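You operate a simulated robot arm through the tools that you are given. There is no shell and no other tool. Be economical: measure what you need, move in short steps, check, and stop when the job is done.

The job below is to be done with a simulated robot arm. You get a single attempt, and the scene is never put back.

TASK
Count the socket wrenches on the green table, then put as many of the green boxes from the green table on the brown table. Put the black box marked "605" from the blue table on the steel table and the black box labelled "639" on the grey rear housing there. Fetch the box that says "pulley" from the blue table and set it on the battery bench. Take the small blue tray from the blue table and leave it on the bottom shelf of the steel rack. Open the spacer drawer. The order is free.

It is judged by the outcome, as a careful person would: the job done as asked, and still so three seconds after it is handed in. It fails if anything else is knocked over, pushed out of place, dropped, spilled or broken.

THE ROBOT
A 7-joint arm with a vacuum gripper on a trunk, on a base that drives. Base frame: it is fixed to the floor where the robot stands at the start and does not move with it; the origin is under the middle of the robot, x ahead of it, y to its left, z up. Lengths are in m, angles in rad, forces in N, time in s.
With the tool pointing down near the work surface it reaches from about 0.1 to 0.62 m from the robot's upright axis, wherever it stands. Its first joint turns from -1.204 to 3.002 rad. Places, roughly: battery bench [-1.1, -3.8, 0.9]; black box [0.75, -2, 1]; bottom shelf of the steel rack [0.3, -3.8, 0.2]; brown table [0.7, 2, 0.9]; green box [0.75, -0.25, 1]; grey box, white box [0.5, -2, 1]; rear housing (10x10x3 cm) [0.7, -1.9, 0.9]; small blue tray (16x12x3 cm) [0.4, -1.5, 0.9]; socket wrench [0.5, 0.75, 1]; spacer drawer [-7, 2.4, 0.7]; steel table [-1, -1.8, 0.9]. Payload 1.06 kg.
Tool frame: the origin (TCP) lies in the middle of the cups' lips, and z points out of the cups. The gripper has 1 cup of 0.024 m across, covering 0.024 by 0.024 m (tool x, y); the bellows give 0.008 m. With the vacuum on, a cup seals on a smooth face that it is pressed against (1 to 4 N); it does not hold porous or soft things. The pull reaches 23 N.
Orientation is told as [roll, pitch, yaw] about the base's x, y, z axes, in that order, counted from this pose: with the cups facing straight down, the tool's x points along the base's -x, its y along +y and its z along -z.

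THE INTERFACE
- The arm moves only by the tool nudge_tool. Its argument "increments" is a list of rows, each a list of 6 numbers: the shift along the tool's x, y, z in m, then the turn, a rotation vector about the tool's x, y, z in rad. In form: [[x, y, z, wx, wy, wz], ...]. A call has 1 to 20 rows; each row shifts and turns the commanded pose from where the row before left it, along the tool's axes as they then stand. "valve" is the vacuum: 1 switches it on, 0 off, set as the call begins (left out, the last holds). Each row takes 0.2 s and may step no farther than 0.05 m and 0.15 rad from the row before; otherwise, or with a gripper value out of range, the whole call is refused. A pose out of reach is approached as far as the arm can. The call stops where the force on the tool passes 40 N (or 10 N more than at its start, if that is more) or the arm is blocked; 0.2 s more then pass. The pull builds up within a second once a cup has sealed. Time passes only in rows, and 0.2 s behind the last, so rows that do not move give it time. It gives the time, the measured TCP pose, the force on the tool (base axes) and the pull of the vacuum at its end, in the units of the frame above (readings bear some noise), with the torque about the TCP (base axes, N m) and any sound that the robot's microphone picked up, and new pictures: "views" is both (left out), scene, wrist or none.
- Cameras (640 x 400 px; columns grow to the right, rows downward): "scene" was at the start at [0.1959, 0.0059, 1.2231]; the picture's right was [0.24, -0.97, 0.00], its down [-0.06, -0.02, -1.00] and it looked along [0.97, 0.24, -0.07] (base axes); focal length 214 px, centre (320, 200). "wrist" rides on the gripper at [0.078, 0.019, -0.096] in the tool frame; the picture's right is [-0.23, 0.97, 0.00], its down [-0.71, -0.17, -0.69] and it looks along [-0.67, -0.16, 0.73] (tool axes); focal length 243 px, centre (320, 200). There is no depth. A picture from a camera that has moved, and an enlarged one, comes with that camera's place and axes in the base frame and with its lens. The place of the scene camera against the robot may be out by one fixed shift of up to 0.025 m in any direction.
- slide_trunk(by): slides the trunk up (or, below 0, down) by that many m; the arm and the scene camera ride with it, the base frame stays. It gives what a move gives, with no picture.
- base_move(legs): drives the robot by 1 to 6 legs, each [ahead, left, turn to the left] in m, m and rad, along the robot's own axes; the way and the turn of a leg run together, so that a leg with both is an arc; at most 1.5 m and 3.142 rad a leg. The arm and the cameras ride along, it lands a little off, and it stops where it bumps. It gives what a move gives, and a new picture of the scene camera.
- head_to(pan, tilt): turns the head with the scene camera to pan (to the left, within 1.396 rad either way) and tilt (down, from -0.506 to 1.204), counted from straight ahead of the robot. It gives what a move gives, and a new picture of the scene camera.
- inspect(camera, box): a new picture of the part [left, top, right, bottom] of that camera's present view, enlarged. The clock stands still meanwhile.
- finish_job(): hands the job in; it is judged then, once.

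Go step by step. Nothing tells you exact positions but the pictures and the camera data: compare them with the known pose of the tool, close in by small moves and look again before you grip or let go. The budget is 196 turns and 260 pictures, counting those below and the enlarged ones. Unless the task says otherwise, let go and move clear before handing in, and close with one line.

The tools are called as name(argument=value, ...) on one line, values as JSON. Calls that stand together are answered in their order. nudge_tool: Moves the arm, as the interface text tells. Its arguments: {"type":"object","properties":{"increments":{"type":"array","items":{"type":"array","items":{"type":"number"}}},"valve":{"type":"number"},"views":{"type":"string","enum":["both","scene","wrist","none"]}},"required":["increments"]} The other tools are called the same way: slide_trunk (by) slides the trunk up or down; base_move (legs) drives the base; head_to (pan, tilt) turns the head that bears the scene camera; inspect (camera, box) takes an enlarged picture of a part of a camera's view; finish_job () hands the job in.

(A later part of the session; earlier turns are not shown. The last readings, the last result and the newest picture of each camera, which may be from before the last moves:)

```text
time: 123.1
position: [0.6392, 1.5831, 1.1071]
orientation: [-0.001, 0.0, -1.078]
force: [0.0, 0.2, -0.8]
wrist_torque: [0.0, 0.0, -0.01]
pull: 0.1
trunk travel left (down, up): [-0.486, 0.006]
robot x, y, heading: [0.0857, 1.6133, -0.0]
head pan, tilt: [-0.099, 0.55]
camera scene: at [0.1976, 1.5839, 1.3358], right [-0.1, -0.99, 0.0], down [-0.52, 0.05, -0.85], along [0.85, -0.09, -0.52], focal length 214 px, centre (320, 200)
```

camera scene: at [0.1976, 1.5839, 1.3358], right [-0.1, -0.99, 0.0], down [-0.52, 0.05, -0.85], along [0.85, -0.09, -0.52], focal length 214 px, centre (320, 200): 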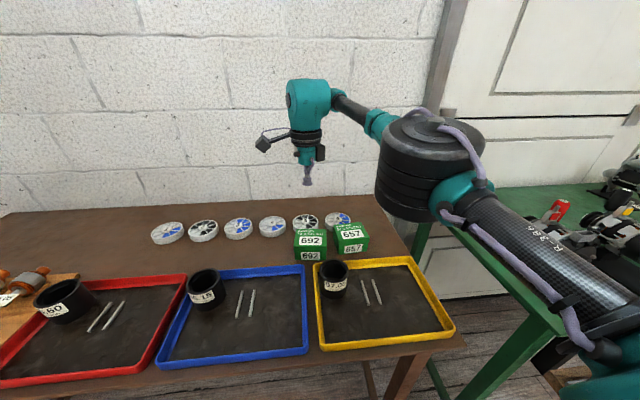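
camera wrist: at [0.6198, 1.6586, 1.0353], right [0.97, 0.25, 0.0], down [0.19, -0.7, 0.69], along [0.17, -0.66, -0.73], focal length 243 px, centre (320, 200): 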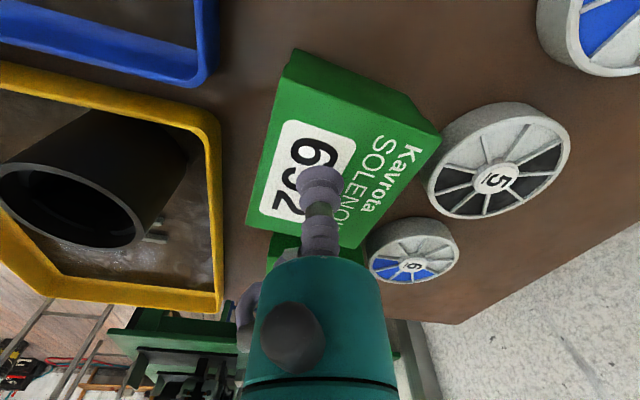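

Both green boxes stand on the brown table. Now fold the arm a bit and drive along to the blue table.

nudge_tool(increments=[[0, 0, -0.045, 0, 0, 0], [0, 0, -0.045, 0, 0, 0]], views="none")

base_move(legs=[[-0.4, 0, 0], [0, -1.2, 0], [0, -1.2, 0], [0, -1.0, 0]])

head_to(pan=0.3, tilt=0.4)

```text
time: 123.7
position: [0.6351, 1.5844, 1.1508]
orientation: [0.0, -0.001, -1.076]
force: [-0.3, 0.7, 0.3]
wrist_torque: [-0.02, -0.04, 0.0]
pull: 0.2
out of reach, approached as far as the arm can: row 1, 2
trunk travel left (down, up): [-0.486, 0.006]
robot x, y, heading: [0.0894, 1.6072, -0.002]
head pan, tilt: [-0.099, 0.55]
```

```text
time: 155.4
position: [0.1567, -1.812, 1.1511]
orientation: [-0.001, 0.001, -1.117]
force: [0.0, 0.2, -0.3]
wrist_torque: [0.02, 0.0, 0.03]
pull: 0.0
trunk travel left (down, up): [-0.486, 0.006]
robot x, y, heading: [-0.3917, -1.7635, -0.039]
head pan, tilt: [-0.099, 0.55]
camera scene: at [-0.2807, -1.7936, 1.3358], right [-0.14, -0.99, 0.0], down [-0.52, 0.07, -0.85], along [0.84, -0.12, -0.52], focal length 214 px, centre (320, 200)
```

scene: 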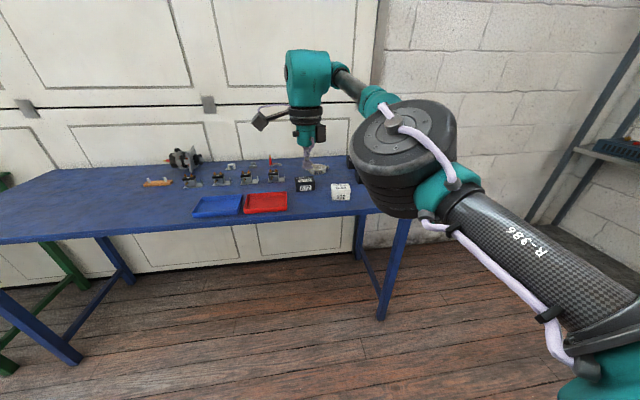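

```text
time: 156.3
position: [0.1567, -1.8112, 1.1507]
orientation: [-0.002, -0.001, -1.117]
force: [0.8, -0.1, 0.4]
wrist_torque: [0.03, -0.01, 0.0]
pull: 0.1
trunk travel left (down, up): [-0.486, 0.006]
robot x, y, heading: [-0.391, -1.7652, -0.042]
head pan, tilt: [0.3, 0.4]
camera scene: at [-0.2801, -1.7573, 1.3494], right [0.26, -0.97, 0.0], down [-0.38, -0.1, -0.92], along [0.89, 0.24, -0.39], focal length 214 px, centre (320, 200)
```

scene: 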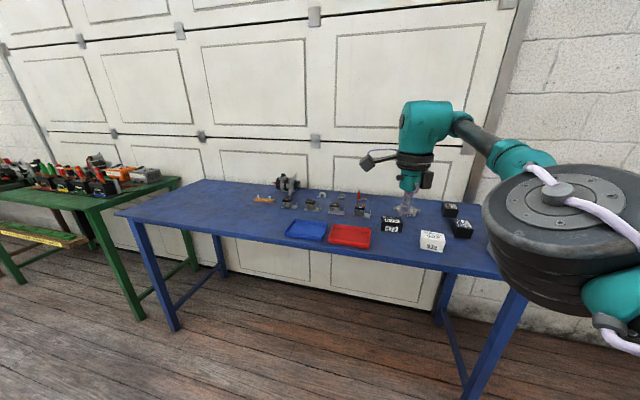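

I'll zoom on the blue-table items and take the wrist view.

inspect(camera="scene", box=[240, 160, 500, 265])

nudge_tool(increments=[[0, 0, 0, 0, 0, 0]], views="wrist")

```text
2.46 times, centred on (370, 212) of scene
camera zoom: at [-0.2801, -1.7573, 1.3494], right [0.26, -0.97, 0.0], down [-0.38, -0.1, -0.92], along [0.89, 0.24, -0.39], focal length 528 px, centre (197, 169)
```

zoom: 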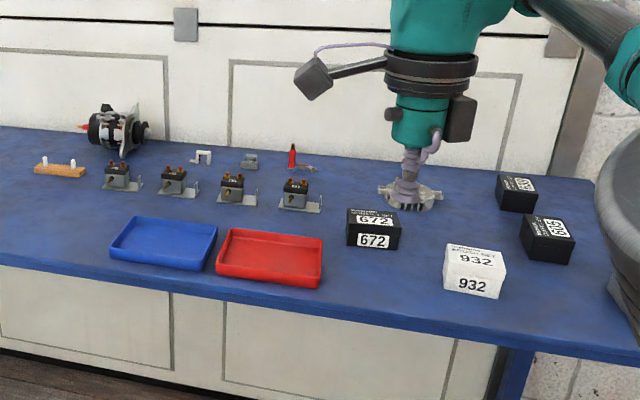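

```text
time: 156.7
position: [0.1557, -1.8116, 1.1508]
orientation: [0.0, -0.001, -1.117]
force: [-0.4, -1.2, 0.1]
wrist_torque: [0.0, -0.04, -0.01]
pull: 0.1
trunk travel left (down, up): [-0.486, 0.006]
robot x, y, heading: [-0.3892, -1.7653, -0.039]
head pan, tilt: [0.3, 0.4]
camera wrist: at [0.1397, -1.7341, 1.2467], right [0.98, 0.21, 0.0], down [0.16, -0.71, 0.69], along [0.15, -0.67, -0.73], focal length 243 px, centre (320, 200)
```

wrist: 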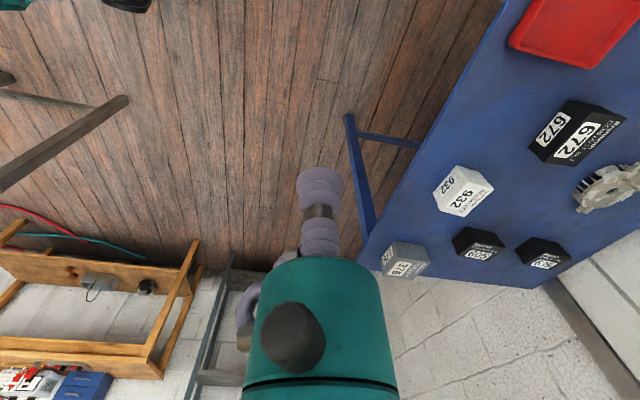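

I'll drive closer to read labels: forward 0.33, right 0.15.

base_move(legs=[[0.0, -0.15, 0.04], [0.33, 0, 0]])

head_to(pan=-0.1, tilt=0.7)

nudge_tool(increments=[[0, 0, 0, 0, 0, 0]], views="wrist")

inspect(camera="scene", box=[200, 120, 460, 280])

inspect(camera="wrist", box=[250, 0, 640, 280])

```text
time: 160.4
position: [0.4842, -1.9452, 1.1496]
orientation: [-0.003, 0.0, -1.084]
force: [0.0, 0.0, 0.8]
wrist_torque: [-0.02, 0.0, 0.01]
pull: 0.1
trunk travel left (down, up): [-0.486, 0.006]
robot x, y, heading: [-0.0681, -1.9155, -0.011]
head pan, tilt: [0.3, 0.4]
camera scene: at [0.0461, -1.9058, 1.3494], right [0.29, -0.96, 0.0], down [-0.37, -0.11, -0.92], along [0.88, 0.27, -0.39], focal length 214 px, centre (320, 200)
```

scene: 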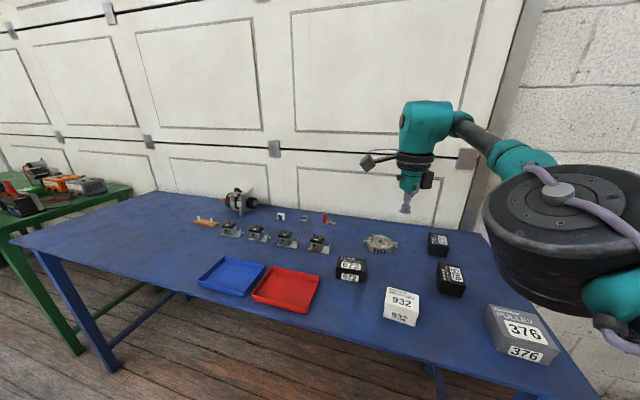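

```text
time: 161.3
position: [0.483, -1.9452, 1.1511]
orientation: [0.001, -0.001, -1.083]
force: [1.3, 0.2, 0.4]
wrist_torque: [0.02, 0.0, 0.0]
pull: 0.1
trunk travel left (down, up): [-0.486, 0.006]
robot x, y, heading: [-0.063, -1.9148, -0.011]
head pan, tilt: [-0.099, 0.7]
camera scene: at [0.0412, -1.9415, 1.3227], right [-0.11, -0.99, 0.0], down [-0.64, 0.07, -0.77], along [0.76, -0.08, -0.64], focal length 214 px, centre (320, 200)
```

scene: 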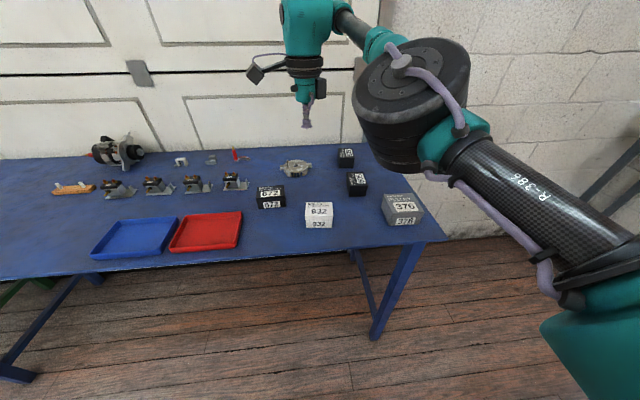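

```text
time: 161.7
position: [0.4844, -1.945, 1.1519]
orientation: [0.001, 0.001, -1.082]
force: [-0.5, 1.1, 0.0]
wrist_torque: [0.01, -0.03, -0.01]
pull: 0.1
trunk travel left (down, up): [-0.486, 0.006]
robot x, y, heading: [-0.065, -1.9137, -0.009]
head pan, tilt: [-0.099, 0.7]
camera wrist: at [0.4648, -1.8683, 1.2467], right [0.97, 0.25, 0.0], down [0.18, -0.71, 0.69], along [0.17, -0.66, -0.73], focal length 243 px, centre (320, 200)
```

wrist: 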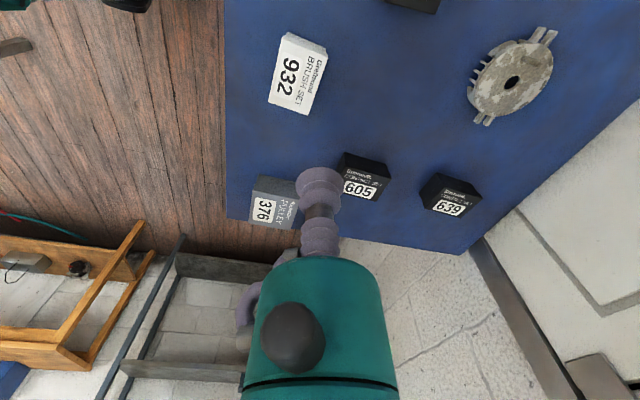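

```text
2.46 times, centred on (330, 200) of scene
camera zoom: at [0.0412, -1.9415, 1.3226], right [-0.11, -0.99, 0.0], down [-0.64, 0.07, -0.76], along [0.76, -0.08, -0.64], focal length 528 px, centre (295, 200)
```

zoom: 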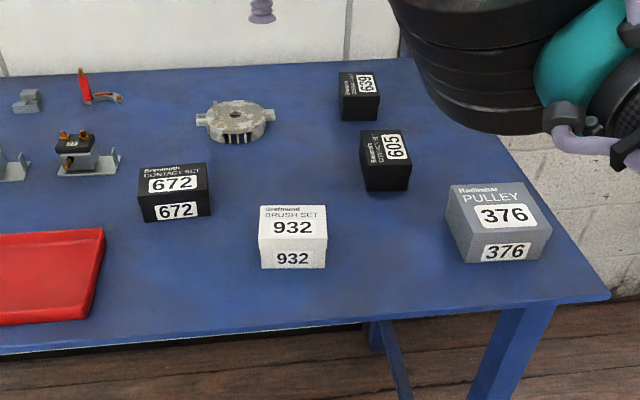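

```text
1.43 times, centred on (445, 140) of wrist
camera zoom: at [0.4648, -1.8683, 1.2467], right [0.97, 0.25, 0.0], down [0.18, -0.71, 0.69], along [0.17, -0.66, -0.73], focal length 347 px, centre (141, 286)
```

zoom: 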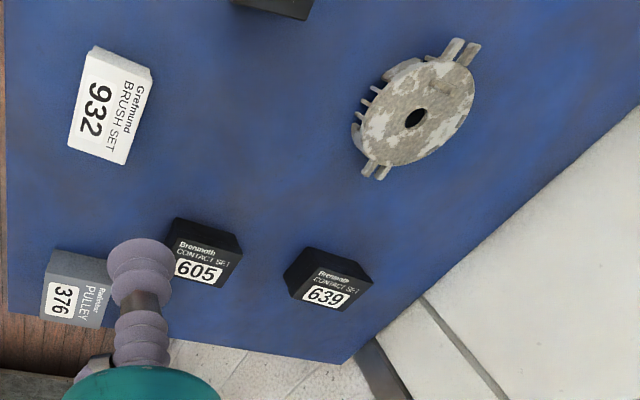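

Grey 376 is the "PULLEY" box; 605 and 639 are identified. I'll take the pulley box first, since it lies under where the elbow would go. Shift right 0.235.

base_move(legs=[[0.0, -0.235, 0.01]])

nudge_tool(increments=[[0, 0, 0.045, 0, 0, 0], [0, 0, 0.045, 0, 0, 0], [0, 0, 0.02, 0, 0, 0]], views="both")

```text
time: 164.3
position: [0.4841, -2.1739, 1.1511]
orientation: [0.0, 0.0, -1.075]
force: [0.0, 0.6, 0.4]
wrist_torque: [0.03, 0.02, 0.0]
pull: 0.2
trunk travel left (down, up): [-0.486, 0.006]
robot x, y, heading: [-0.0667, -2.1525, 0.002]
head pan, tilt: [-0.099, 0.7]
camera scene: at [0.0406, -2.1747, 1.3226], right [-0.1, -1.0, 0.0], down [-0.64, 0.06, -0.76], along [0.76, -0.07, -0.64], focal length 214 px, centre (320, 200)
```

scene: 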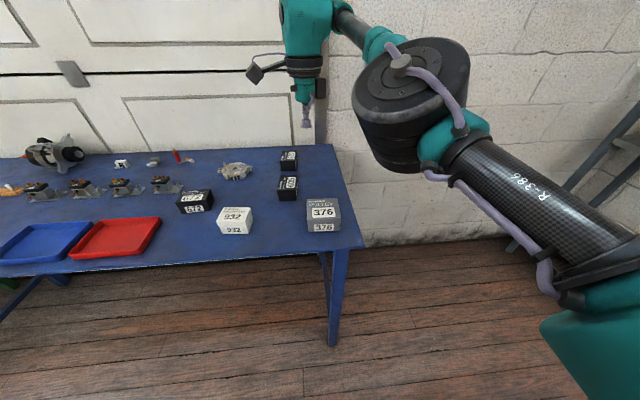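

```text
time: 165.2
position: [0.4843, -2.1758, 1.042]
orientation: [0.002, 0.0, -1.073]
force: [1.0, -0.2, 0.6]
wrist_torque: [0.02, -0.04, 0.02]
pull: 0.0
trunk travel left (down, up): [-0.486, 0.006]
robot x, y, heading: [-0.0675, -2.1503, -0.002]
head pan, tilt: [-0.099, 0.7]
camera scene: at [0.0406, -2.1746, 1.3226], right [-0.1, -1.0, 0.0], down [-0.64, 0.06, -0.76], along [0.76, -0.07, -0.64], focal length 214 px, centre (320, 200)
camera wrist: at [0.4638, -2.0973, 1.1379], right [0.97, 0.26, 0.0], down [0.19, -0.7, 0.69], along [0.18, -0.66, -0.73], focal length 243 px, centre (320, 200)
```

scene: 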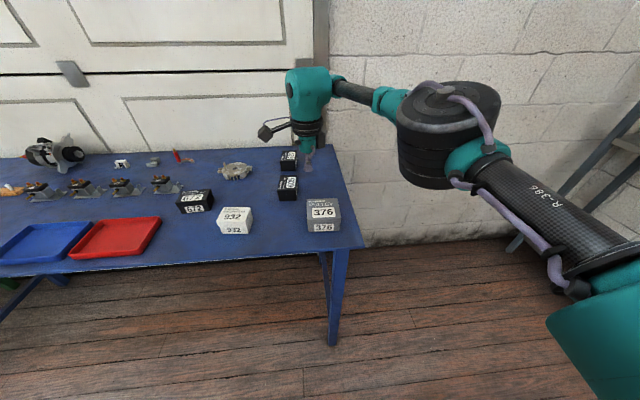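
wrist: 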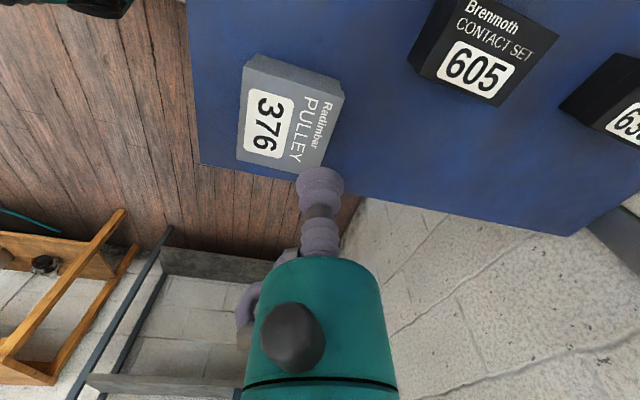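

Pulley box top centre ≈[0.461, -2.197]. Move over and descend to contact with vacuum on.

nudge_tool(increments=[[-0.004, -0.015, 0.03, 0, 0, 0], [-0.0035, -0.015, 0.03, 0, 0, 0], [0, 0, 0.025, 0, 0, 0]], valve=1, views="wrist")

```text
time: 165.9
position: [0.4603, -2.1957, 0.9577]
orientation: [-0.002, -0.004, -1.075]
force: [-0.2, -0.5, 0.7]
wrist_torque: [0.03, 0.0, 0.01]
pull: 0.0
trunk travel left (down, up): [-0.486, 0.006]
robot x, y, heading: [-0.0667, -2.1493, 0.003]
head pan, tilt: [-0.099, 0.7]
camera wrist: at [0.4407, -2.1185, 1.052], right [0.97, 0.26, 0.0], down [0.19, -0.7, 0.69], along [0.18, -0.66, -0.73], focal length 243 px, centre (320, 200)
```

wrist: 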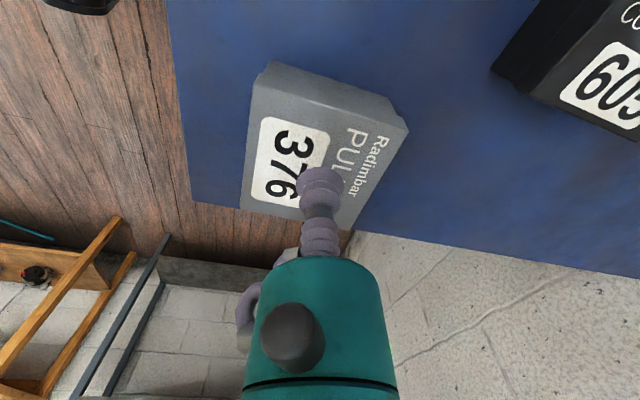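

Aligned; press down gently.

nudge_tool(increments=[[0, 0, 0.012, 0, 0, 0], [0, 0, 0.008, 0, 0, 0], [0, 0, 0.005, 0, 0, 0], [0, 0, 0, 0, 0, 0]], views="none")

```text
time: 166.9
position: [0.4615, -2.1947, 0.9319]
orientation: [-0.002, -0.001, -1.072]
force: [-0.7, -0.3, 0.2]
wrist_torque: [0.02, -0.01, 0.01]
pull: 22.9
trunk travel left (down, up): [-0.486, 0.006]
robot x, y, heading: [-0.0671, -2.1493, 0.001]
head pan, tilt: [-0.099, 0.7]
```

Sealed. Lift, back off, and turn right toward the battery bench.

nudge_tool(increments=[[0, 0, -0.02, 0, 0, 0], [0, 0, -0.045, 0, 0, 0], [0, 0, -0.045, 0, 0, 0], [0, 0, -0.045, 0, 0, 0], [0, 0, -0.045, 0, 0, 0]], views="none")

base_move(legs=[[-0.35, 0, 0], [0, 0, -1.571]])

head_to(pan=0.5, tilt=0.35)

head_to(pan=-0.8, tilt=0.35)

```text
time: 168.2
position: [0.4593, -2.1936, 1.1312]
orientation: [-0.001, 0.002, -1.073]
force: [-0.5, -0.5, -2.1]
wrist_torque: [0.02, 0.01, -0.01]
pull: 22.9
trunk travel left (down, up): [-0.486, 0.006]
robot x, y, heading: [-0.0669, -2.1465, 0.004]
head pan, tilt: [-0.099, 0.7]
```

```text
time: 174.2
position: [-0.4541, -2.6784, 1.1315]
orientation: [-0.002, 0.001, -2.637]
force: [0.1, 0.4, -2.5]
wrist_torque: [0.03, -0.06, -0.03]
pull: 22.6
trunk travel left (down, up): [-0.486, 0.006]
robot x, y, heading: [-0.4113, -2.1483, -1.558]
head pan, tilt: [-0.099, 0.7]
camera scene: at [-0.405, -2.2599, 1.3226], right [-1.0, 0.09, 0.0], down [0.06, 0.64, -0.76], along [-0.07, -0.76, -0.64], focal length 214 px, centre (320, 200)
```

scene: 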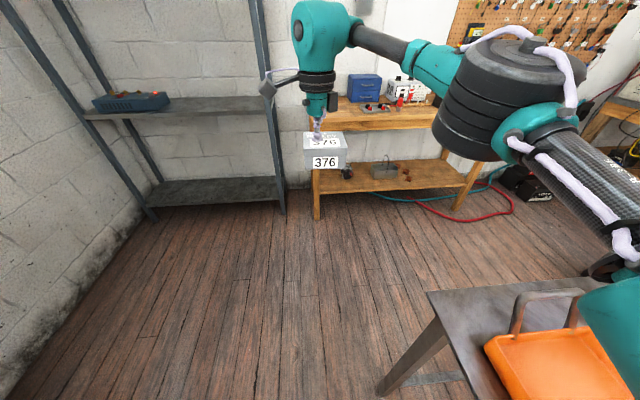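

```text
time: 175.2
position: [-0.4544, -2.6778, 1.1308]
orientation: [-0.001, 0.0, -2.638]
force: [-0.3, 0.3, -0.8]
wrist_torque: [0.01, -0.04, -0.01]
pull: 22.8
trunk travel left (down, up): [-0.486, 0.006]
robot x, y, heading: [-0.4147, -2.1483, -1.559]
head pan, tilt: [0.499, 0.351]
camera scene: at [-0.3521, -2.2567, 1.3539], right [-0.87, -0.49, 0.0], down [-0.17, 0.3, -0.94], along [0.46, -0.82, -0.34], focal length 214 px, centre (320, 200)
```

scene: 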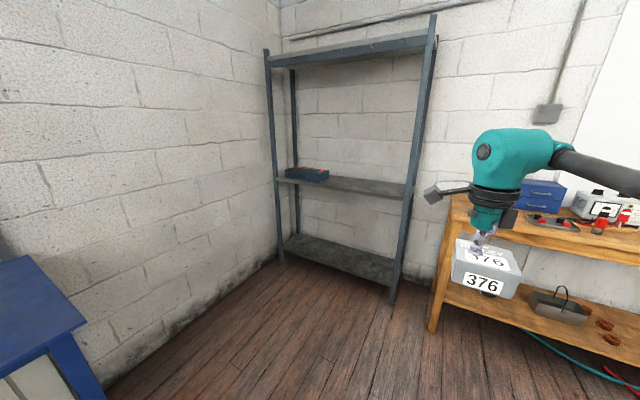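

```text
time: 176.7
position: [-0.4535, -2.6796, 1.1317]
orientation: [-0.001, -0.001, -2.636]
force: [-0.5, 0.1, -2.6]
wrist_torque: [-0.01, -0.02, 0.01]
pull: 22.7
trunk travel left (down, up): [-0.486, 0.006]
robot x, y, heading: [-0.4178, -2.1516, -1.563]
head pan, tilt: [-0.799, 0.351]
camera scene: at [-0.4635, -2.2409, 1.354], right [-0.7, 0.71, 0.0], down [0.24, 0.24, -0.94], along [-0.67, -0.66, -0.34], focal length 214 px, centre (320, 200)
```

scene: 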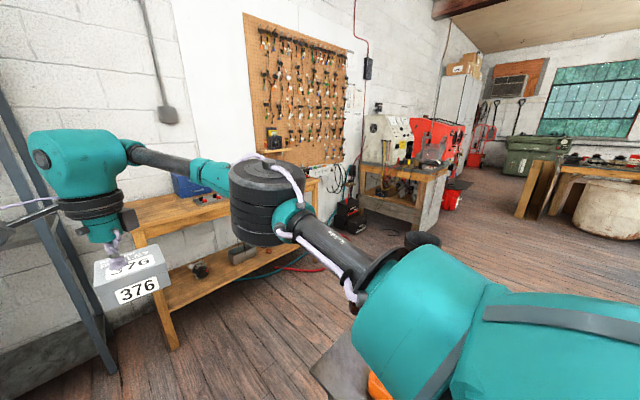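

Bench is the wooden one right of the rack. Drive ahead 0.65 and look at its top.

base_move(legs=[[0.65, 0, 0]])

head_to(pan=-0.35, tilt=0.55)

head_to(pan=0.0, tilt=0.5)

```text
time: 180.3
position: [-0.4535, -3.3277, 1.1319]
orientation: [-0.001, -0.002, -2.645]
force: [-0.1, -0.1, -2.0]
wrist_torque: [-0.01, -0.04, -0.01]
pull: 22.8
trunk travel left (down, up): [-0.486, 0.006]
robot x, y, heading: [-0.4092, -2.7993, -1.574]
head pan, tilt: [-0.799, 0.351]
camera scene: at [-0.4602, -2.8902, 1.354], right [-0.7, 0.72, 0.0], down [0.25, 0.24, -0.94], along [-0.67, -0.66, -0.34], focal length 214 px, centre (320, 200)
```

scene: 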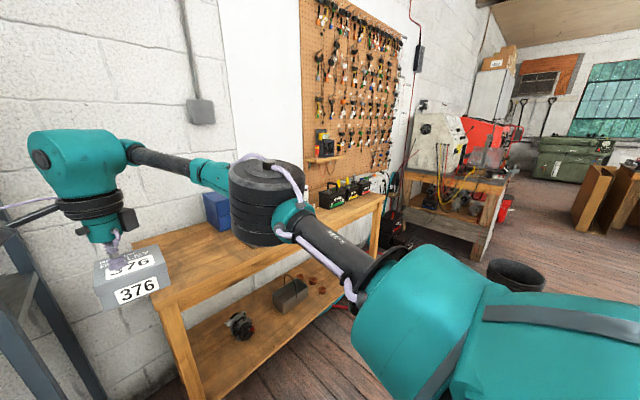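

```text
time: 181.2
position: [-0.4544, -3.3284, 1.1303]
orientation: [-0.002, -0.001, -2.645]
force: [-0.1, 0.8, -2.7]
wrist_torque: [0.03, -0.05, 0.05]
pull: 22.9
trunk travel left (down, up): [-0.486, 0.006]
robot x, y, heading: [-0.4063, -2.798, -1.574]
head pan, tilt: [-0.351, 0.55]
camera scene: at [-0.4244, -2.9091, 1.3358], right [-0.94, 0.34, 0.0], down [0.18, 0.49, -0.85], along [-0.29, -0.8, -0.52], focal length 214 px, centre (320, 200)
```

scene: 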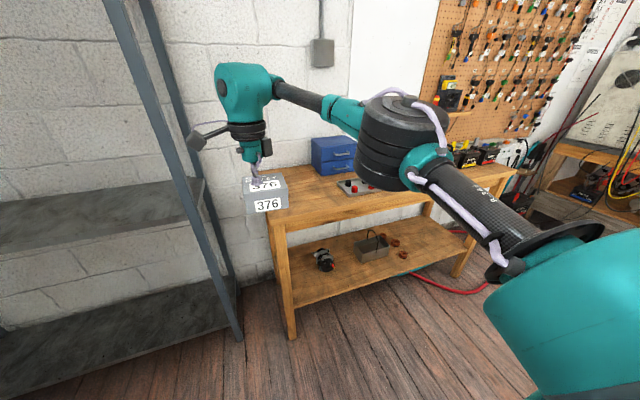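

```text
time: 182.0
position: [-0.4535, -3.3271, 1.1317]
orientation: [0.0, 0.002, -2.645]
force: [-0.3, -0.1, -1.8]
wrist_torque: [-0.03, -0.06, 0.0]
pull: 22.9
trunk travel left (down, up): [-0.486, 0.006]
robot x, y, heading: [-0.4092, -2.7987, -1.566]
head pan, tilt: [0.0, 0.499]
camera scene: at [-0.3935, -2.9157, 1.3403], right [-1.0, 0.0, 0.0], down [0.0, 0.48, -0.88], along [0.0, -0.88, -0.48], focal length 214 px, centre (320, 200)
```

scene: 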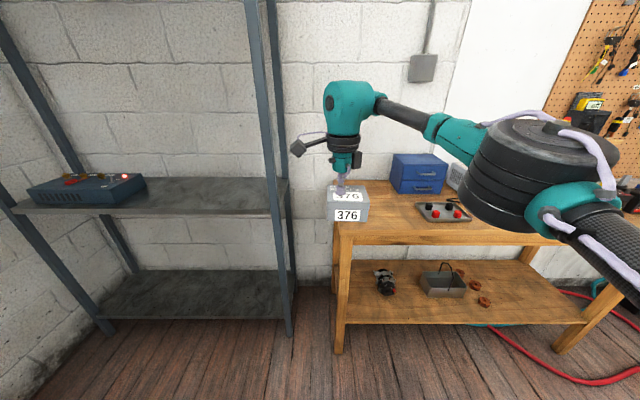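

Free bench area is at its left end around [-0.6, -3.62]. Move right 0.15 and ahead 0.27, then look.

base_move(legs=[[0, -0.15, 0], [0.27, 0, 0]])

nudge_tool(increments=[[0, 0, 0.04, 0, 0, 0], [0, 0, 0.04, 0, 0, 0]], views="both")

```text
time: 185.5
position: [-0.6021, -3.5987, 1.131]
orientation: [-0.001, 0.0, -2.641]
force: [-0.5, 0.1, -3.6]
wrist_torque: [0.02, -0.07, 0.01]
pull: 23.0
trunk travel left (down, up): [-0.486, 0.006]
robot x, y, heading: [-0.5651, -3.0716, -1.565]
head pan, tilt: [0.0, 0.499]
camera scene: at [-0.5433, -3.1876, 1.3402], right [-1.0, -0.01, 0.0], down [0.0, 0.48, -0.88], along [0.0, -0.88, -0.48], focal length 214 px, centre (320, 200)
```

scene: 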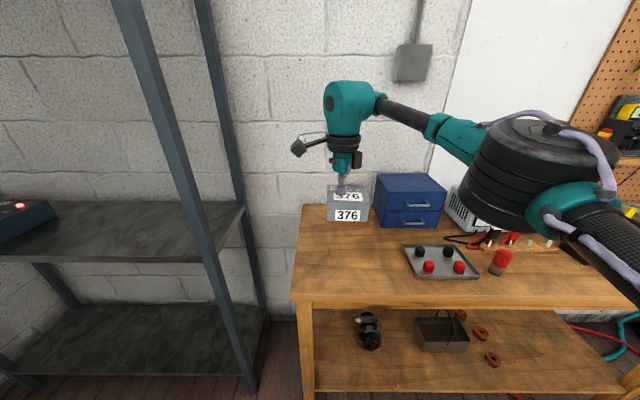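

```text
time: 186.1
position: [-0.6043, -3.6007, 1.0493]
orientation: [0.0, -0.001, -2.64]
force: [0.6, 0.2, -2.1]
wrist_torque: [0.03, -0.03, 0.01]
pull: 22.9
trunk travel left (down, up): [-0.486, 0.006]
robot x, y, heading: [-0.5594, -3.0694, -1.567]
head pan, tilt: [0.0, 0.499]
camera scene: at [-0.5434, -3.1871, 1.3402], right [-1.0, -0.01, 0.0], down [0.0, 0.48, -0.88], along [0.0, -0.88, -0.48], focal length 214 px, centre (320, 200)
camera wrist: at [-0.5243, -3.5813, 1.1466], right [0.26, -0.97, 0.0], down [-0.7, -0.19, 0.69], along [-0.66, -0.18, -0.73], focal length 243 px, centre (320, 200)
```

scene: 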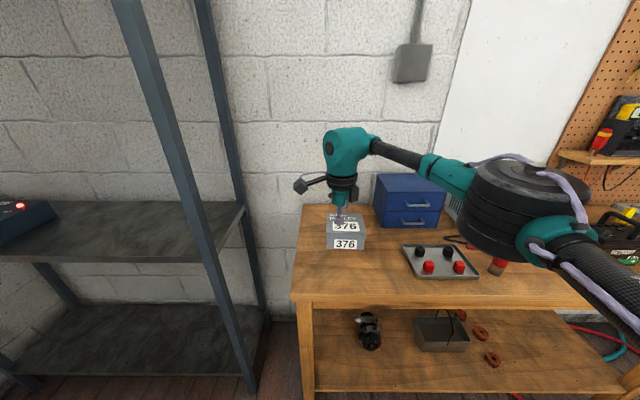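
wrist: 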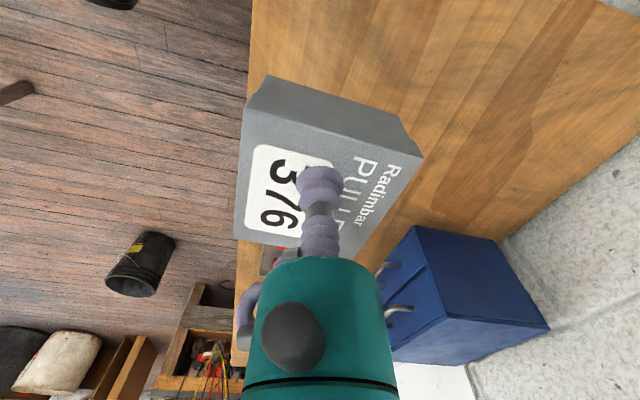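

Good spot. Descend to find the bench.

nudge_tool(increments=[[0, 0, 0.03, 0, 0, 0], [0, 0, 0.02, 0, 0, 0], [0, 0, 0.01, 0, 0, 0], [0, 0, 0.01, 0, 0, 0], [0, 0, 0.01, 0, 0, 0], [0, 0, 0.01, 0, 0, 0]], views="both")

```text
time: 187.5
position: [-0.6034, -3.6, 0.9611]
orientation: [-0.001, 0.0, -2.641]
force: [0.7, -0.1, -3.5]
wrist_torque: [0.01, -0.06, -0.01]
pull: 23.0
trunk travel left (down, up): [-0.486, 0.006]
robot x, y, heading: [-0.5573, -3.0693, -1.56]
head pan, tilt: [0.0, 0.499]
camera scene: at [-0.5433, -3.187, 1.3403], right [-1.0, -0.01, 0.0], down [0.0, 0.48, -0.88], along [0.0, -0.88, -0.48], focal length 214 px, centre (320, 200)
camera wrist: at [-0.5239, -3.5803, 1.0566], right [0.26, -0.97, 0.0], down [-0.7, -0.19, 0.69], along [-0.66, -0.18, -0.73], focal length 243 px, centre (320, 200)
```

scene: 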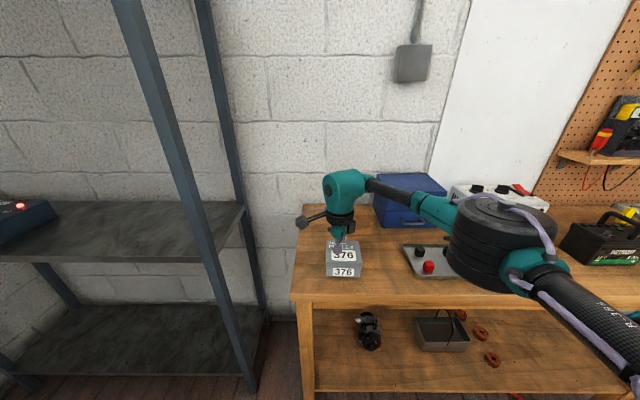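
wrist: 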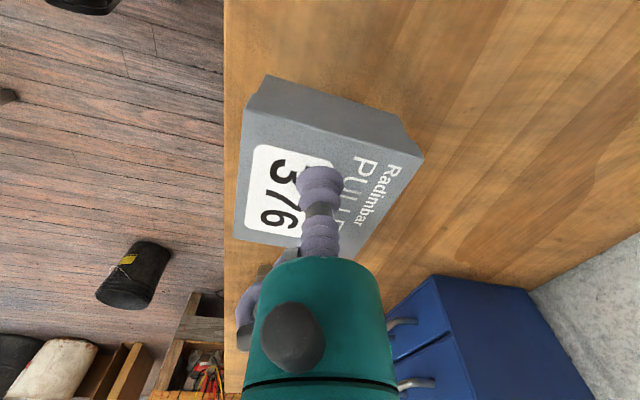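

Elbow still well above the bench. Continue down.

nudge_tool(increments=[[0, 0, 0.01, 0, 0, 0], [0, 0, 0.01, 0, 0, 0], [0, 0, 0.006, 0, 0, 0], [0, 0, 0, 0, 0, 0]], views="none")

```text
time: 188.5
position: [-0.602, -3.6, 0.9364]
orientation: [-0.001, 0.0, -2.641]
force: [-0.2, -0.4, -2.4]
wrist_torque: [0.01, -0.04, 0.02]
pull: 23.2
trunk travel left (down, up): [-0.486, 0.006]
robot x, y, heading: [-0.5613, -3.0667, -1.568]
head pan, tilt: [0.0, 0.499]
```

nudge_tool(increments=[[0, 0, 0.004, 0, 0, 0], [0, 0, 0.004, 0, 0, 0], [0, 0, 0, 0, 0, 0]], views="scene")

```text
time: 189.3
position: [-0.6024, -3.6007, 0.9299]
orientation: [0.005, -0.003, -2.642]
force: [-0.6, 2.3, 13.8]
wrist_torque: [0.05, 0.03, -0.05]
pull: 23.4
trunk travel left (down, up): [-0.486, 0.006]
robot x, y, heading: [-0.557, -3.0728, -1.568]
head pan, tilt: [0.0, 0.499]
camera scene: at [-0.5432, -3.185, 1.3407], right [-1.0, -0.01, 0.0], down [0.0, 0.48, -0.88], along [0.0, -0.88, -0.48], focal length 214 px, centre (320, 200)
```

scene: 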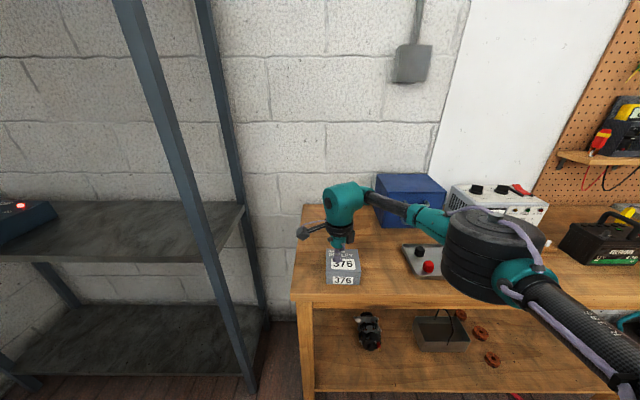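

Contact. Release, lift clear, back away and turn toward the blue table again, glancing at the steel table on the way.

nudge_tool(increments=[[0, 0, 0, 0, 0, 0], [0, 0, 0, 0, 0, 0], [0, 0, 0, 0, 0, 0], [0, 0, -0.01, 0, 0, 0], [0, 0, -0.03, 0, 0, 0], [0, 0, -0.045, 0, 0, 0], [0, 0, -0.045, 0, 0, 0], [0, 0, -0.045, 0, 0, 0], [0, 0, -0.045, 0, 0, 0]], valve=0, views="scene")

base_move(legs=[[-0.3, 0.18, 0], [-0.6, 0, 0]])

head_to(pan=-1.39, tilt=0.6)

```text
time: 191.3
position: [-0.6019, -3.5967, 1.1483]
orientation: [-0.001, -0.003, -2.642]
force: [0.7, 0.9, 0.1]
wrist_torque: [0.05, 0.04, -0.01]
pull: 0.0
trunk travel left (down, up): [-0.486, 0.006]
robot x, y, heading: [-0.5597, -3.0713, -1.564]
head pan, tilt: [0.0, 0.499]
camera scene: at [-0.543, -3.1862, 1.3404], right [-1.0, -0.01, 0.0], down [0.0, 0.48, -0.88], along [0.0, -0.88, -0.48], focal length 214 px, centre (320, 200)
```

scene: 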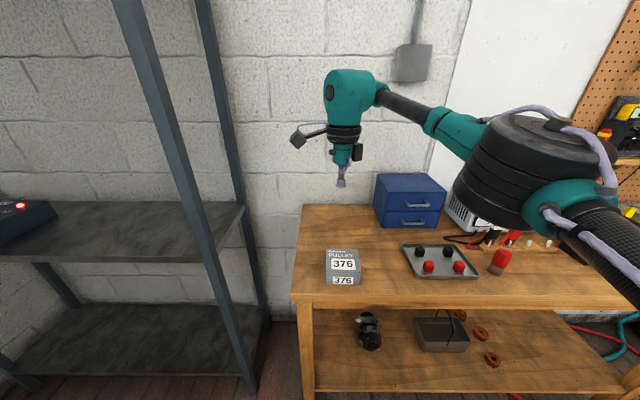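

```text
time: 196.5
position: [-0.4252, -2.7053, 1.1472]
orientation: [0.001, 0.001, -2.636]
force: [0.2, -0.1, 0.1]
wrist_torque: [-0.01, -0.01, -0.03]
pull: 0.0
trunk travel left (down, up): [-0.486, 0.006]
robot x, y, heading: [-0.3849, -2.1738, -1.559]
head pan, tilt: [0.0, 0.499]
camera scene: at [-0.3689, -2.293, 1.3404], right [-1.0, -0.01, 0.0], down [0.0, 0.48, -0.88], along [0.01, -0.88, -0.48], focal length 214 px, centre (320, 200)
```

scene: 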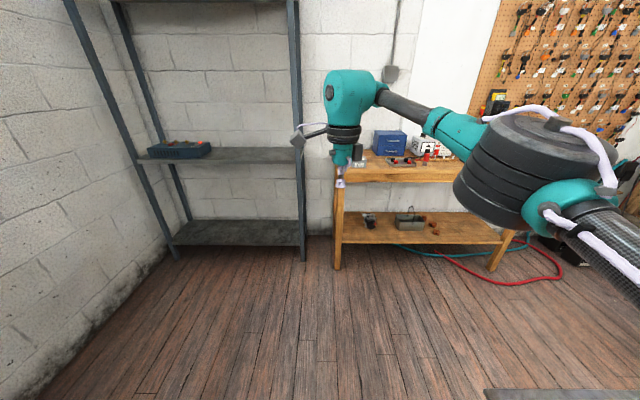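

```text
time: 198.1
position: [-0.426, -2.7047, 1.1486]
orientation: [0.0, 0.0, -2.635]
force: [-0.7, 0.4, -0.1]
wrist_torque: [0.02, 0.0, -0.01]
pull: 0.0
trunk travel left (down, up): [-0.486, 0.006]
robot x, y, heading: [-0.388, -2.179, -1.556]
head pan, tilt: [-1.389, 0.6]
camera scene: at [-0.4566, -2.2193, 1.3312], right [-0.19, 0.98, 0.0], down [0.55, 0.11, -0.83], along [-0.81, -0.16, -0.56], focal length 214 px, centre (320, 200)
```

scene: 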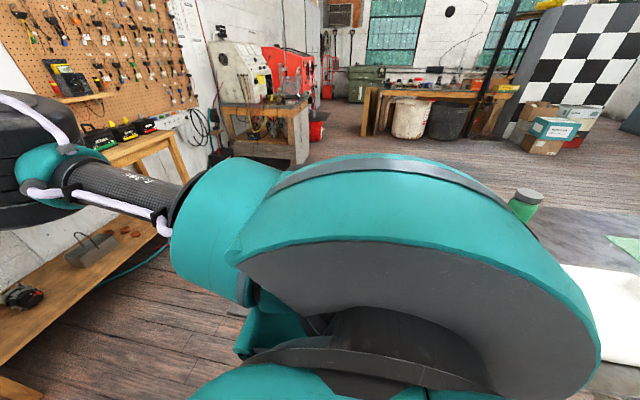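

Turn back to the blue table to fetch box 605 (≈[0.60, -2.107]).

base_move(legs=[[0, 0, 1.558], [0, 0.11, 0], [0.43, 0, 0]])

head_to(pan=-0.1, tilt=0.6)

nudge_tool(increments=[[0, 0, 0.045, 0, 0, 0], [0, 0, 0.045, 0, 0, 0]], views="both")

```text
time: 205.7
position: [0.5672, -2.1146, 1.1477]
orientation: [-0.002, 0.0, -1.077]
force: [0.1, 0.0, 0.1]
wrist_torque: [-0.02, 0.02, 0.0]
pull: 0.1
trunk travel left (down, up): [-0.486, 0.006]
robot x, y, heading: [0.0361, -2.0717, -0.001]
head pan, tilt: [-1.389, 0.6]
camera scene: at [0.0795, -2.1724, 1.3312], right [-0.98, -0.18, 0.0], down [-0.1, 0.56, -0.83], along [0.15, -0.81, -0.56], focal length 214 px, centre (320, 200)
```

scene: 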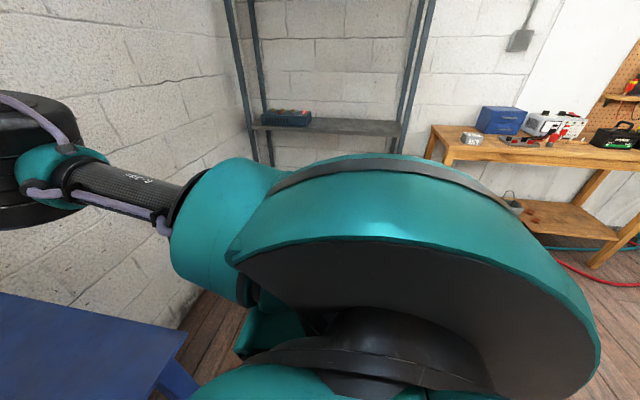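

```text
time: 207.2
position: [0.5678, -2.115, 1.149]
orientation: [0.001, -0.002, -1.078]
force: [-0.8, -0.2, 0.1]
wrist_torque: [0.02, -0.01, 0.05]
pull: 0.1
trunk travel left (down, up): [-0.486, 0.006]
robot x, y, heading: [0.0386, -2.0683, -0.002]
head pan, tilt: [-0.099, 0.6]
camera scene: at [0.1511, -2.0944, 1.3312], right [-0.1, -0.99, 0.0], down [-0.56, 0.06, -0.83], along [0.82, -0.08, -0.56], focal length 214 px, centre (320, 200)
```

scene: 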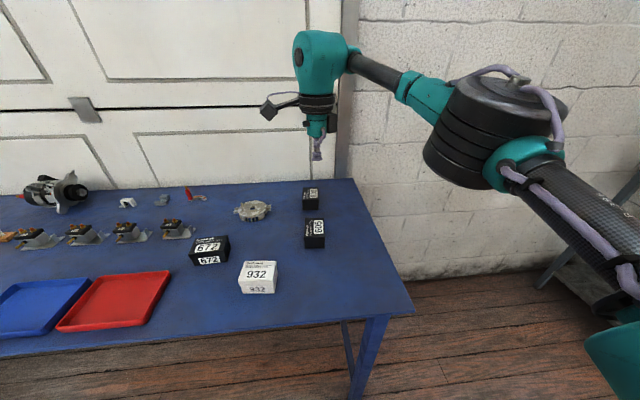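

```text
time: 207.8
position: [0.5673, -2.1152, 1.0576]
orientation: [-0.001, 0.0, -1.076]
force: [-0.6, 0.6, -0.2]
wrist_torque: [0.0, 0.01, -0.03]
pull: 0.1
trunk travel left (down, up): [-0.486, 0.006]
robot x, y, heading: [0.0394, -2.0686, -0.002]
head pan, tilt: [-0.099, 0.6]
camera scene: at [0.1513, -2.0944, 1.3312], right [-0.1, -0.99, 0.0], down [-0.56, 0.06, -0.82], along [0.82, -0.08, -0.57], focal length 214 px, centre (320, 200)
camera wrist: at [0.5479, -2.0381, 1.1528], right [0.97, 0.25, 0.0], down [0.19, -0.7, 0.69], along [0.17, -0.66, -0.73], focal length 243 px, centre (320, 200)
```

scene: 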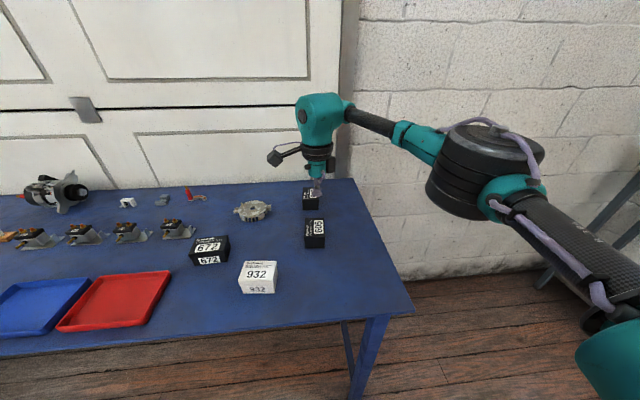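
wrist: 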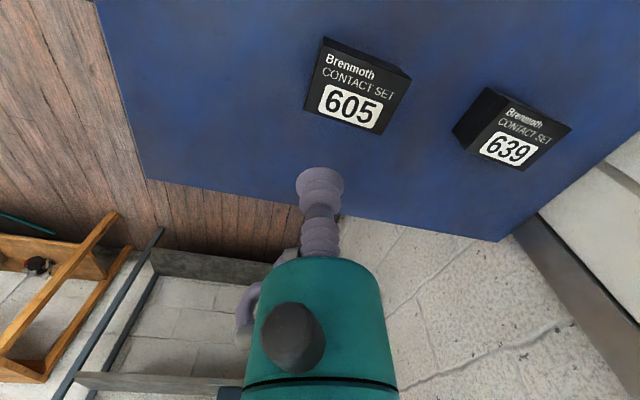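

605 centre ≈[0.600, -2.109]. Move over and descend near it.

nudge_tool(increments=[[-0.005, 0.016, 0.04, 0, 0, 0], [-0.0055, 0.016, 0.04, 0, 0, 0], [0, 0, 0.02, 0, 0, 0]], valve=1, views="wrist")

```text
time: 208.6
position: [0.6007, -2.1097, 0.9579]
orientation: [0.0, -0.001, -1.076]
force: [-0.1, -0.6, -0.7]
wrist_torque: [-0.01, -0.03, 0.04]
pull: 0.1
trunk travel left (down, up): [-0.486, 0.006]
robot x, y, heading: [0.0377, -2.0674, -0.002]
head pan, tilt: [-0.099, 0.6]
camera wrist: at [0.5813, -2.0322, 1.0527], right [0.97, 0.25, 0.0], down [0.18, -0.7, 0.69], along [0.17, -0.66, -0.73], focal length 243 px, centre (320, 200)
```

wrist: 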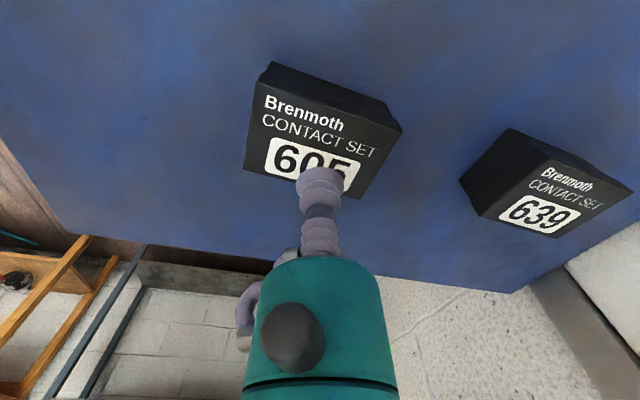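

Top appears ≈0.91. Descend in small steps until sealed.

nudge_tool(increments=[[0, 0, 0.02, 0, 0, 0], [0, 0, 0.012, 0, 0, 0], [0, 0, 0.008, 0, 0, 0], [0, 0, 0.006, 0, 0, 0], [0, 0, 0, 0, 0, 0]], views="none")

```text
time: 209.8
position: [0.5996, -2.1094, 0.9156]
orientation: [0.008, -0.002, -1.077]
force: [6.3, 1.8, 29.9]
wrist_torque: [-0.05, 0.14, 0.0]
pull: 23.2
trunk travel left (down, up): [-0.486, 0.006]
robot x, y, heading: [0.0384, -2.0667, 0.004]
head pan, tilt: [-0.099, 0.6]
```

Sealed. Lift, back off and turn toward the steel table.

nudge_tool(increments=[[0, 0, -0.02, 0, 0, 0], [0, 0, -0.045, 0, 0, 0], [0, 0, -0.045, 0, 0, 0], [0, 0, -0.045, 0, 0, 0], [0, 0, -0.045, 0, 0, 0], [0, 0, -0.04, 0, 0, 0]], views="none")

base_move(legs=[[-0.25, 0, 0], [0, 0, 1.571]])

head_to(pan=1.3, tilt=0.5)

```text
time: 211.2
position: [0.5921, -2.1106, 1.1549]
orientation: [-0.001, 0.0, -1.076]
force: [-0.8, -0.8, -0.9]
wrist_torque: [0.03, 0.02, 0.03]
pull: 23.0
out of reach, approached as far as the arm can: row 6
trunk travel left (down, up): [-0.486, 0.006]
robot x, y, heading: [0.0375, -2.0699, -0.003]
head pan, tilt: [-0.099, 0.6]
```

```text
time: 216.8
position: [-0.1628, -1.5146, 1.1544]
orientation: [0.0, 0.001, 0.481]
force: [0.1, 0.3, -0.7]
wrist_torque: [-0.03, 0.02, -0.05]
pull: 22.9
trunk travel left (down, up): [-0.486, 0.006]
robot x, y, heading: [-0.2119, -2.0661, 1.557]
head pan, tilt: [-0.099, 0.6]
camera scene: at [-0.1858, -1.989, 1.3312], right [0.99, -0.11, 0.0], down [-0.06, -0.56, -0.83], along [0.09, 0.82, -0.56], focal length 214 px, centre (320, 200)
```

scene: 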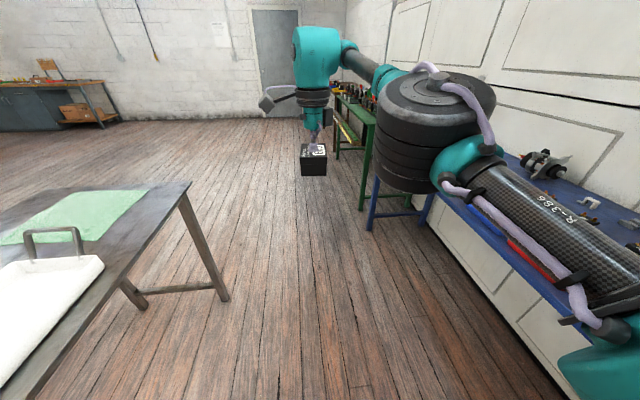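

```text
time: 218.3
position: [-0.1632, -1.5148, 1.1549]
orientation: [0.0, 0.001, 0.482]
force: [0.6, 0.6, -1.0]
wrist_torque: [-0.01, 0.03, 0.03]
pull: 22.4
trunk travel left (down, up): [-0.486, 0.006]
robot x, y, heading: [-0.2141, -2.0726, 1.558]
head pan, tilt: [1.3, 0.499]
camera scene: at [-0.283, -2.0513, 1.3403], right [0.28, 0.96, 0.0], down [0.46, -0.13, -0.88], along [-0.84, 0.25, -0.48], focal length 214 px, centre (320, 200)
```

scene: 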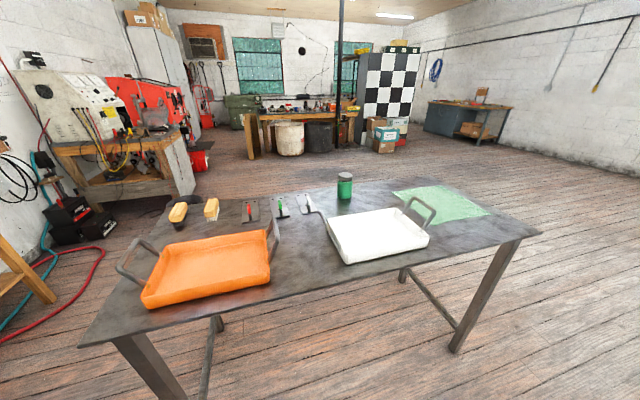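

No housing on the steel table, so 639 goes on the housing on the blue table. For 605 I'll use the free near-right patch of the steel table ≈[-0.72, -1.36].

base_move(legs=[[0.67, -0.045, 0], [0, 0, 1.585]])

head_to(pan=0.1, tilt=0.65)

nudge_tool(increments=[[0, 0, 0.045, 0, 0, 0]], views="wrist")

```text
time: 225.8
position: [-0.7115, -1.3502, 1.1537]
orientation: [-0.001, 0.0, 2.049]
force: [0.6, -0.3, -1.2]
wrist_torque: [-0.02, 0.01, 0.02]
pull: 22.4
trunk travel left (down, up): [-0.486, 0.006]
robot x, y, heading: [-0.1594, -1.3992, 3.125]
head pan, tilt: [1.3, 0.499]
camera scene: at [-0.177, -1.5022, 1.3403], right [-0.96, 0.28, 0.0], down [0.13, 0.46, -0.88], along [-0.25, -0.84, -0.48], focal length 214 px, centre (320, 200)
```

scene: 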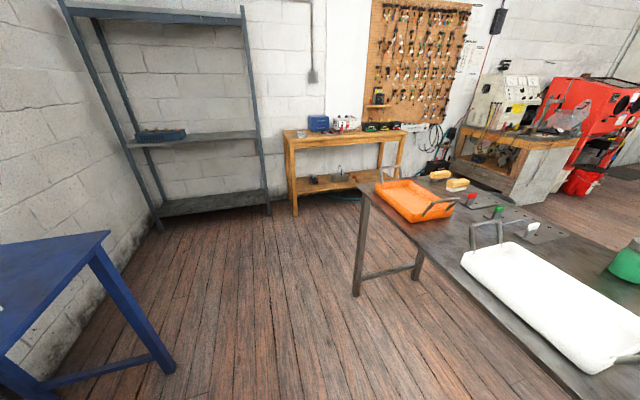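

```text
time: 227.2
position: [-0.7112, -1.3499, 1.155]
orientation: [0.0, -0.001, 2.049]
force: [-0.1, 1.0, -0.9]
wrist_torque: [0.0, -0.02, 0.02]
pull: 23.3
trunk travel left (down, up): [-0.486, 0.006]
robot x, y, heading: [-0.1557, -1.3977, 3.12]
head pan, tilt: [0.099, 0.649]
camera scene: at [-0.2379, -1.4222, 1.327], right [-0.09, 1.0, 0.0], down [0.6, 0.05, -0.8], along [-0.79, -0.07, -0.6], focal length 214 px, centre (320, 200)
```

scene: 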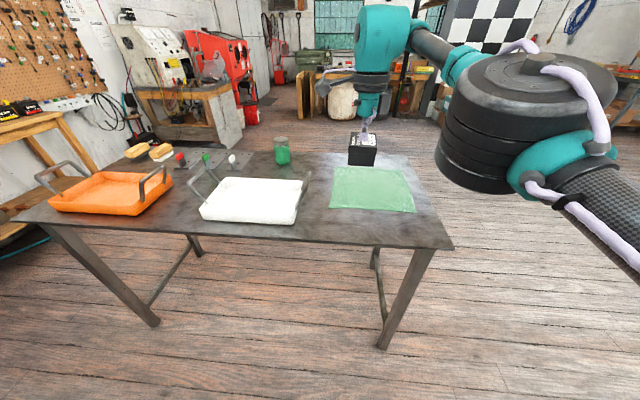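

```text
time: 227.6
position: [-0.7107, -1.3519, 1.1097]
orientation: [-0.003, -0.001, 2.051]
force: [0.7, 0.6, -0.6]
wrist_torque: [0.03, 0.0, 0.0]
pull: 23.3
trunk travel left (down, up): [-0.486, 0.006]
robot x, y, heading: [-0.1592, -1.4002, 3.127]
head pan, tilt: [0.099, 0.649]
camera wrist: at [-0.6914, -1.4312, 1.2054], right [-0.97, -0.24, 0.0], down [-0.18, 0.71, 0.69], along [-0.16, 0.67, -0.73], focal length 243 px, centre (320, 200)
```

wrist: 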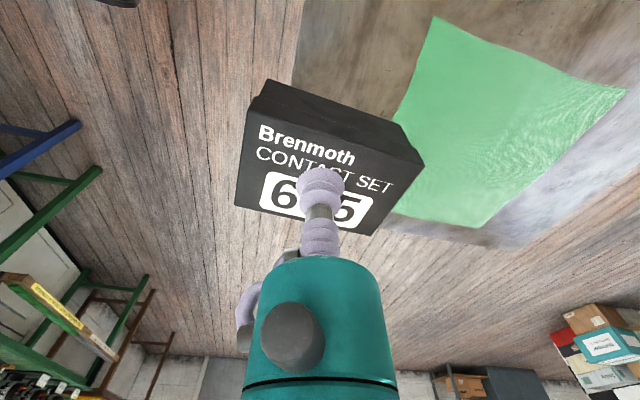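

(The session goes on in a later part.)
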